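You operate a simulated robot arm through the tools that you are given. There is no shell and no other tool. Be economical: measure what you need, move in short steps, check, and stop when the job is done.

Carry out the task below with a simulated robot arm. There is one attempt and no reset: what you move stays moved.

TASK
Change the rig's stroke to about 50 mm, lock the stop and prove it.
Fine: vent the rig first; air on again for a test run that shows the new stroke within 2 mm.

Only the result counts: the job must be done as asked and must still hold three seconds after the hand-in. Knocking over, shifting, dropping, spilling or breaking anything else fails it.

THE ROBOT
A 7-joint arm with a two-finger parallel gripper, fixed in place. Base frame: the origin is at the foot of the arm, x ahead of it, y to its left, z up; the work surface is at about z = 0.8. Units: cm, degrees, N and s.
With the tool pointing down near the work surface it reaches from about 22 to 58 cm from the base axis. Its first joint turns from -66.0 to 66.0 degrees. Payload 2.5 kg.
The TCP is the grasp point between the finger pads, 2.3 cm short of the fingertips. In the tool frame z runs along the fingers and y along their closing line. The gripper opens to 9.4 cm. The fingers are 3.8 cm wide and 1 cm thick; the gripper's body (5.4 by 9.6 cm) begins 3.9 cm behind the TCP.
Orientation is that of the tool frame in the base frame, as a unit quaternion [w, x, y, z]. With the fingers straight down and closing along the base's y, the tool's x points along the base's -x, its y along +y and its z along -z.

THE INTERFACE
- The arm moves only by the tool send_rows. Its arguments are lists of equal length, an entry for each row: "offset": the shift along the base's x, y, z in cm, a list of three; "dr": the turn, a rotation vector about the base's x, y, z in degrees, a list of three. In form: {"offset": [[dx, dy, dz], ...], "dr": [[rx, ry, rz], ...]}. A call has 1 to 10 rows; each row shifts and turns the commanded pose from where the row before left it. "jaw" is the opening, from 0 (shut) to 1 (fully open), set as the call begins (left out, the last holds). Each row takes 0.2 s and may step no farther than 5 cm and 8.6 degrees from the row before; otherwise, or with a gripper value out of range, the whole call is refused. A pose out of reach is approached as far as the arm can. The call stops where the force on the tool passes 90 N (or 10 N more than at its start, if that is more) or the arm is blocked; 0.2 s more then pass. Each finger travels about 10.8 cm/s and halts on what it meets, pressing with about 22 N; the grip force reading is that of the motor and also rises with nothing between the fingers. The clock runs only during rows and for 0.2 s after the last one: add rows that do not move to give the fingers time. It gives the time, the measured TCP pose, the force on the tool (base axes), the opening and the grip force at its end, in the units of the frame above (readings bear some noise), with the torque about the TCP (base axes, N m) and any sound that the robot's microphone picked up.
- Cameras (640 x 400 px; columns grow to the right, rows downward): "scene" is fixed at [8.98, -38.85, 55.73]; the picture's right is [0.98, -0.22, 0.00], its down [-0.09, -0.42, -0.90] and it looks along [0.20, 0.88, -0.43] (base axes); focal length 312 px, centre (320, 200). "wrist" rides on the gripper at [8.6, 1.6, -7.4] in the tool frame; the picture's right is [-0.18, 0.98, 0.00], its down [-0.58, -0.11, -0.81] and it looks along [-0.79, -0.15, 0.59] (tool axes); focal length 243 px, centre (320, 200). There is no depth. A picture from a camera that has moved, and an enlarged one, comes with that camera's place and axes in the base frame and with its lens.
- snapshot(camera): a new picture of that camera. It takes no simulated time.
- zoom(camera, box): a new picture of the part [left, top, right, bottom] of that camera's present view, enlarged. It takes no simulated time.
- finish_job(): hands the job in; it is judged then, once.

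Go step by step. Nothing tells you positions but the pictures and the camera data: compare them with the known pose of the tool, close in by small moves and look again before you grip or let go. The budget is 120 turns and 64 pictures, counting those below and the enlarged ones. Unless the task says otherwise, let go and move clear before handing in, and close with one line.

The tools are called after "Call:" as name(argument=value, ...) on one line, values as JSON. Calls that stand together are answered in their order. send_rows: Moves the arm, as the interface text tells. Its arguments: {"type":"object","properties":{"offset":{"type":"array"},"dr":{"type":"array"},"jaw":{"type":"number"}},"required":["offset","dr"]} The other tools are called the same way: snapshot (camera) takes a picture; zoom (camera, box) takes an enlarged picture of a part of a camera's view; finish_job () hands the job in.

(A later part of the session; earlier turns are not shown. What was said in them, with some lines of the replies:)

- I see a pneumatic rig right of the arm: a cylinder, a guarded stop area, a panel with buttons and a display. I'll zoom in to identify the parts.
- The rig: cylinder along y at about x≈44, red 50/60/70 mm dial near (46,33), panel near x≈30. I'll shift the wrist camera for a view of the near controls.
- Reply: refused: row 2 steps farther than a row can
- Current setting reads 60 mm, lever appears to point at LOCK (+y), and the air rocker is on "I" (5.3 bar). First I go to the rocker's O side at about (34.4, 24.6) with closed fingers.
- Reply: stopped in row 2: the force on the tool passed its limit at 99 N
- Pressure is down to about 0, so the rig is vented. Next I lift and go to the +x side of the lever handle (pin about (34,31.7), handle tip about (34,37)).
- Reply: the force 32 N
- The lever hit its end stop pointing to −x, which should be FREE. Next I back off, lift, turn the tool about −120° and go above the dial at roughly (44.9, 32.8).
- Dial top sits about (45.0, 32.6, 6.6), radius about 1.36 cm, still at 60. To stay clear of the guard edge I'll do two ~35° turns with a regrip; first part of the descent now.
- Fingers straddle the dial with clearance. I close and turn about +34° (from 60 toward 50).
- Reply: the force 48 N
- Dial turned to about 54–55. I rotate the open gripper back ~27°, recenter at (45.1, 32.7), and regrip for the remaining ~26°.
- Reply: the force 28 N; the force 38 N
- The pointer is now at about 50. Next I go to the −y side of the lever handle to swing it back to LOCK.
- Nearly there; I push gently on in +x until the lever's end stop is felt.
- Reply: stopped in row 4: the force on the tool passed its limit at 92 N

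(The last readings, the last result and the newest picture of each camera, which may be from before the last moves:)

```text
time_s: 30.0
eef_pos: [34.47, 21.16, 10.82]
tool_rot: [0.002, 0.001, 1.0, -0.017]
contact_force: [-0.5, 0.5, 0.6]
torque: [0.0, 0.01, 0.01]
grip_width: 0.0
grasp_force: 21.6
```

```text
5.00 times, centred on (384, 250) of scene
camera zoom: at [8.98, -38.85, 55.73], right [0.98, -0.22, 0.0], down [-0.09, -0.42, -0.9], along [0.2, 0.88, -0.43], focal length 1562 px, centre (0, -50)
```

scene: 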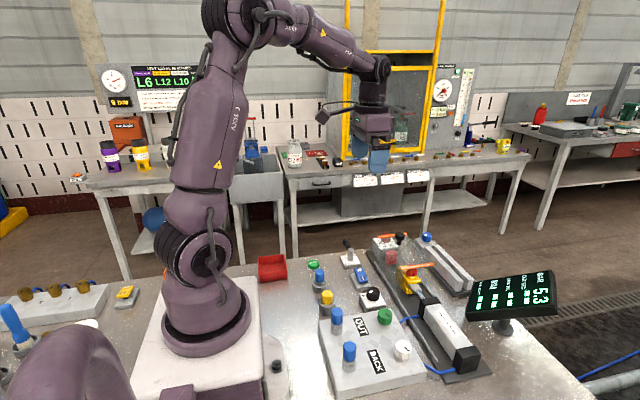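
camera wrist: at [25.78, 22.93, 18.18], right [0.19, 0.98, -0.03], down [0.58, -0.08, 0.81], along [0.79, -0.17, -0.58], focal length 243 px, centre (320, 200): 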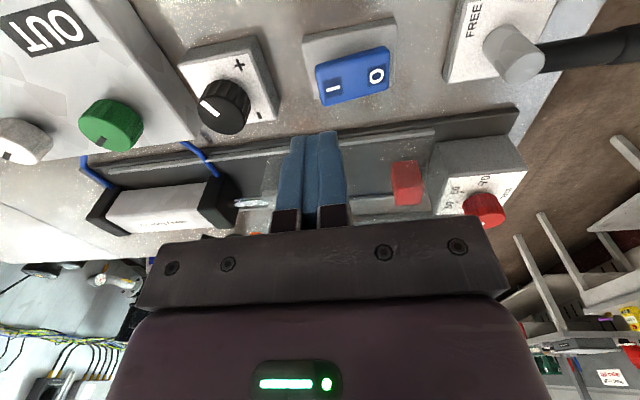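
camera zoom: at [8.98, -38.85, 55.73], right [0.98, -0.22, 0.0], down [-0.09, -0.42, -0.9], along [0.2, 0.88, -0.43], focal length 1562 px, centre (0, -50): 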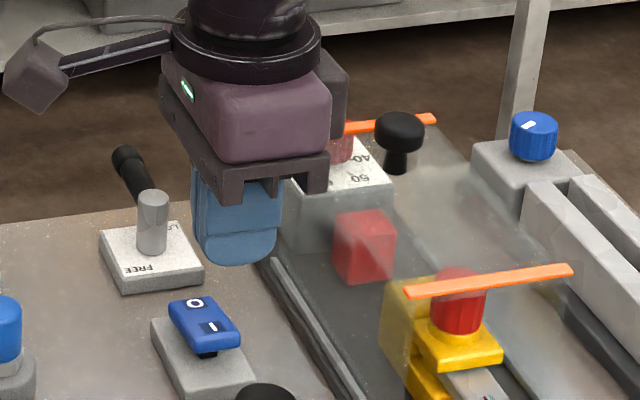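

Lever is back at LOCK. Now I press the rocker's "I" side to turn the air on.

Call:
send_rows(offset=[[-0.2, -0.2, -2.5], [0, 0, -1.5], [0, 0, -0.5], [0, 0, -0.4], [0, 0, -0.3], [0, 0, -0.2], [0, 0, 0]], dr=[[0, 0, 0], [0, 0, 0], [0, 0, 0], [0, 0, 0], [0, 0, 0], [0, 0, 0], [0, 0, 0]])

Call:
zoom(camera="scene", box=[330, 210, 570, 360])

```text
time_s: 31.6
eef_pos: [34.1, 21.0, 5.4]
tool_rot: [0.002, 0.002, 1.0, -0.016]
contact_force: [-0.3, 0.0, 1.3]
torque: [0.01, 0.0, 0.0]
grip_width: 0.0
grasp_force: 21.6
```

```text
2.67 times, centred on (450, 285) of scene
camera zoom: at [8.98, -38.85, 55.73], right [0.98, -0.22, 0.0], down [-0.09, -0.42, -0.9], along [0.2, 0.88, -0.43], focal length 833 px, centre (-27, -27)
```

zoom: 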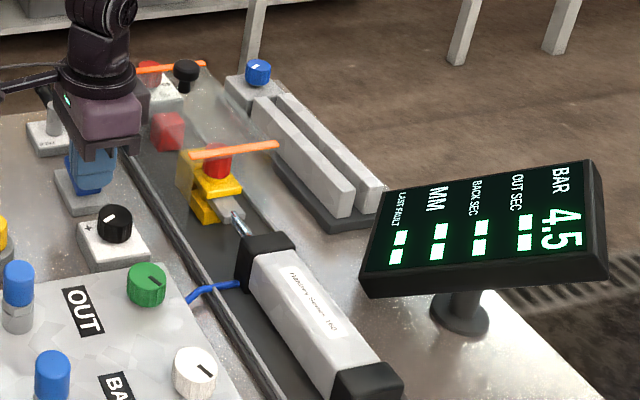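

Call:
send_rows(offset=[[0, 0, 3.5], [0, 0, 3.5], [-3.7, 3.2, 0], [-3.7, 3.2, 0], [-3.7, 3.2, 0], [0, 0.5, -4]], dr=[[0, 0, 0], [0, 0, 0], [0, 0, 0], [0, 0, 0], [0, 0, 0], [0, 0, 0]])

Call:
snapshot(camera="wrist")

Call:
zoom(camera="scene", box=[260, 220, 388, 300])

```text
time_s: 33.0
eef_pos: [22.93, 31.26, 8.39]
tool_rot: [0.002, 0.003, 1.0, -0.016]
contact_force: [0.0, 1.0, -0.2]
torque: [0.0, 0.01, 0.0]
grip_width: 0.0
grasp_force: 22.3
```

```text
18 pictures are left
camera wrist: at [14.22, 32.97, 15.78], right [0.19, 0.98, -0.03], down [0.58, -0.09, 0.81], along [0.79, -0.17, -0.58], focal length 243 px, centre (320, 200)
```

wrist: 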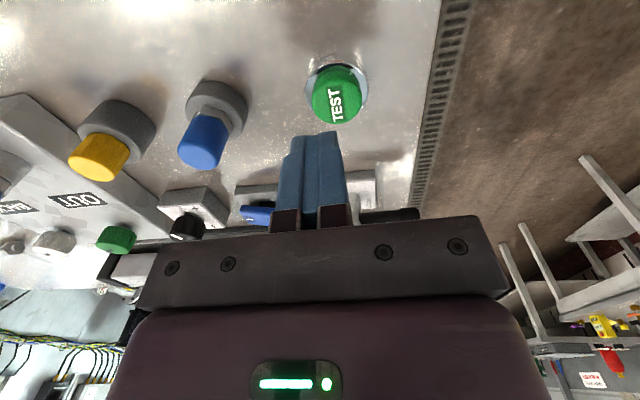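

```text
5.00 times, centred on (324, 260) of scene
camera zoom: at [8.98, -38.85, 55.73], right [0.98, -0.22, 0.0], down [-0.09, -0.42, -0.9], along [0.2, 0.88, -0.43], focal length 1562 px, centre (300, -100)
```

zoom: 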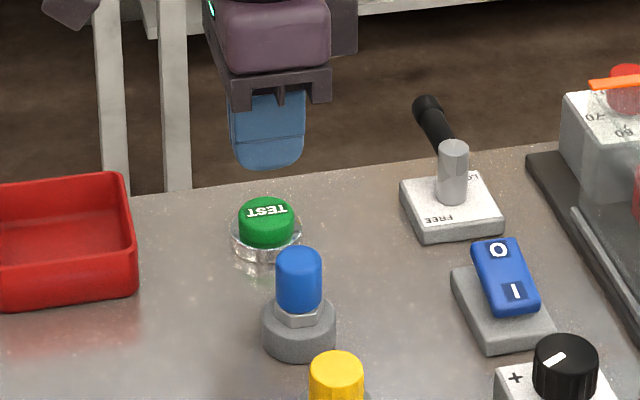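

Call:
send_rows(offset=[[-0.4, 0.6, -1.5], [0, 0, -1.2], [0, 0, -0.4], [0, 0, -0.3], [0, 0, -0.3]], dr=[[0, 0, 0], [0, 0, 0], [0, 0, 0], [0, 0, 0], [0, 0, 0]])

Call:
zoom(camera="scene", box=[280, 220, 560, 395])

```text
time_s: 34.2
eef_pos: [22.75, 31.6, 4.66]
tool_rot: [0.003, 0.004, 1.0, -0.016]
contact_force: [-0.8, -1.2, 0.0]
torque: [0.01, -0.02, -0.02]
grip_width: 0.0
grasp_force: 22.2
```

```text
2.29 times, centred on (420, 308) of scene
camera zoom: at [8.98, -38.85, 55.73], right [0.98, -0.22, 0.0], down [-0.09, -0.42, -0.9], along [0.2, 0.88, -0.43], focal length 714 px, centre (91, -46)
```

zoom: 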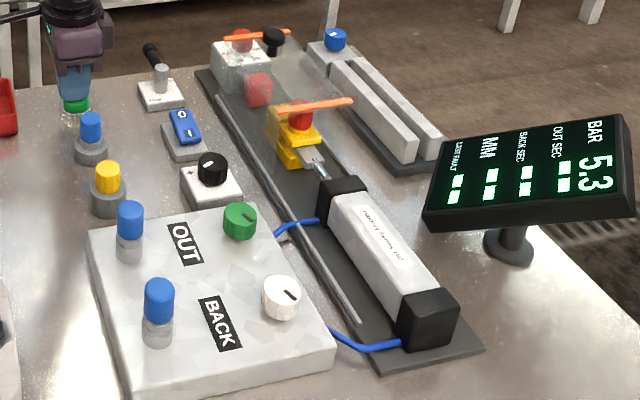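

Call:
send_rows(offset=[[0, 0, -0.3], [0, 0, -0.3], [0, 0, -0.3], [0, 0, -0.2]], dr=[[0, 0, 0], [0, 0, 0], [0, 0, 0], [0, 0, 0]])

Call:
zoom(camera="scene", box=[280, 220, 560, 395])

```text
time_s: 35.2
eef_pos: [22.57, 31.67, 3.81]
tool_rot: [0.001, 0.004, 1.0, -0.018]
contact_force: [-4.8, -8.3, 23.8]
torque: [-0.14, 0.15, 0.0]
grip_width: 0.0
grasp_force: 22.0
heard: click
```

```text
2.29 times, centred on (420, 308) of scene
camera zoom: at [8.97, -38.86, 55.73], right [0.98, -0.22, 0.0], down [-0.09, -0.42, -0.9], along [0.2, 0.88, -0.43], focal length 714 px, centre (91, -46)
```

zoom: 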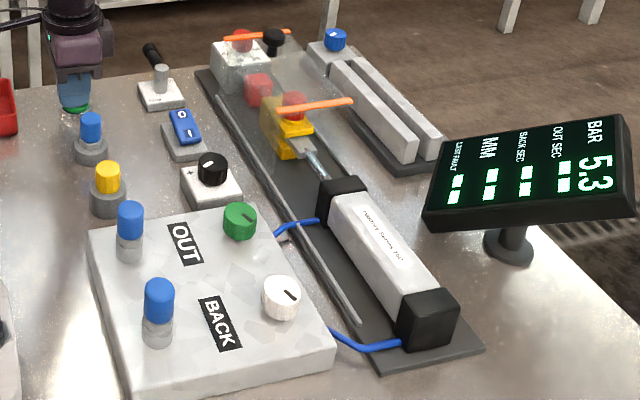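

Click heard and the piston is moving. I lift off and wait for the test cycle.

Call:
send_rows(offset=[[0, 0, 3], [0, 0, 3], [0, 0, 0], [0, 0, 0], [0, 0, 0], [0, 0, 0], [0, 0, 0], [0, 0, 0], [0, 0, 0], [0, 0, 0]], dr=[[0, 0, 0], [0, 0, 0], [0, 0, 0], [0, 0, 0], [0, 0, 0], [0, 0, 0], [0, 0, 0], [0, 0, 0], [0, 0, 0], [0, 0, 0]])

Call:
zoom(camera="scene", box=[280, 220, 560, 395])

```text
time_s: 37.4
eef_pos: [22.62, 31.47, 9.67]
tool_rot: [0.002, 0.003, 1.0, -0.016]
contact_force: [-0.4, -0.6, 0.6]
torque: [-0.01, 0.03, 0.01]
grip_width: 0.0
grasp_force: 21.6
```

```text
2.29 times, centred on (420, 308) of scene
camera zoom: at [8.98, -38.85, 55.73], right [0.98, -0.22, 0.0], down [-0.09, -0.42, -0.9], along [0.2, 0.88, -0.43], focal length 714 px, centre (91, -46)
```

zoom: 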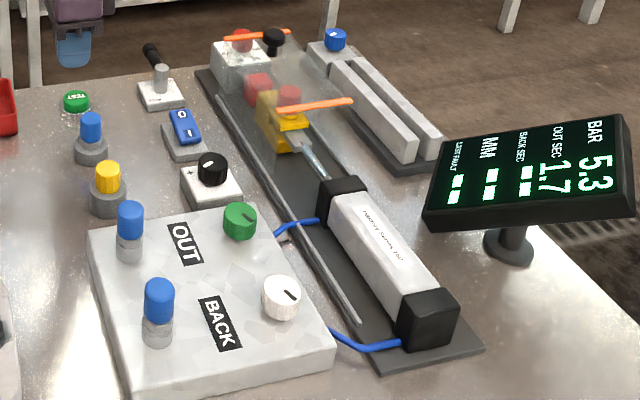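

Call:
send_rows(offset=[[0, 0, 0], [0, 0, 0], [0, 0, 0], [0, 0, 0], [0, 0, 0], [0, 0, 0], [0, 0, 0], [0, 0, 0], [0, 0, 0], [0, 0, 0]], dr=[[0, 0, 0], [0, 0, 0], [0, 0, 0], [0, 0, 0], [0, 0, 0], [0, 0, 0], [0, 0, 0], [0, 0, 0], [0, 0, 0], [0, 0, 0]])

Call:
zoom(camera="scene", box=[380, 240, 560, 353])

```text
time_s: 39.6
eef_pos: [22.58, 31.56, 9.58]
tool_rot: [0.001, 0.004, 1.0, -0.017]
contact_force: [0.2, 0.5, -0.4]
torque: [-0.02, -0.01, 0.01]
grip_width: 0.01
grasp_force: 22.5
```

```text
3.54 times, centred on (470, 296) of scene
camera zoom: at [8.98, -38.85, 55.73], right [0.98, -0.22, 0.0], down [-0.09, -0.42, -0.9], along [0.2, 0.88, -0.43], focal length 1106 px, centre (-211, -142)
```

zoom: 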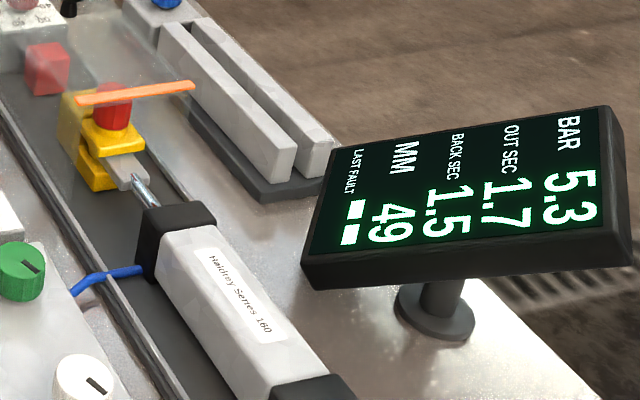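

Test shows 49 mm, no fault. One last check on the lever against its initial position before handing in.

Call:
zoom(camera="scene", box=[335, 230, 383, 260])

Call:
snapshot(camera="scene")

```text
13.33 times, centred on (359, 245) of scene
camera zoom: at [8.98, -38.85, 55.73], right [0.98, -0.22, 0.0], down [-0.09, -0.42, -0.9], along [0.2, 0.88, -0.43], focal length 4166 px, centre (-200, -400)
```

zoom: 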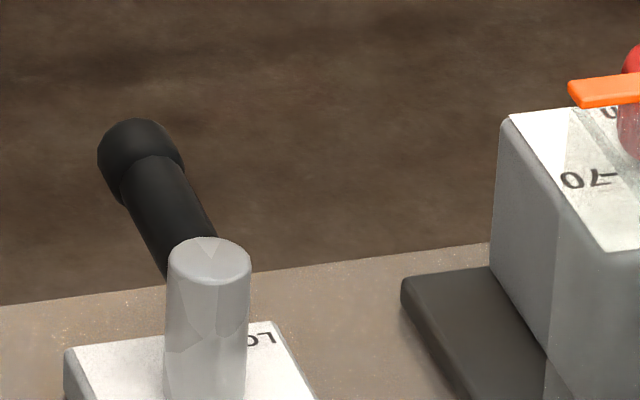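

```text
11 pictures are left
```

scene: 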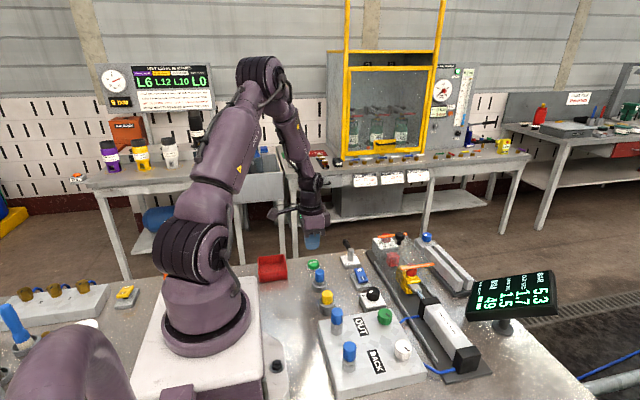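

The lever is exactly back at LOCK, air is at 5.3 bar, the test shows 49 mm, and the arm is clear. I'm handing in now.

Call:
send_rows(offset=[[0, 0, 4], [0, 0, 4]], dr=[[0, 0, 0], [0, 0, 0]])

Call:
finish_job()

```text
time_s: 40.2
eef_pos: [22.51, 31.5, 17.51]
tool_rot: [0.001, 0.004, 1.0, -0.018]
contact_force: [0.3, 0.8, 0.0]
torque: [-0.02, -0.02, 0.04]
grip_width: 0.01
grasp_force: 22.1
```

```text
The job is handed in.
```

The rig was vented, the stop set from 60 to about 50 mm and locked, and with the air back on at 5.3 bar the test run showed a 49 mm stroke and no fault.
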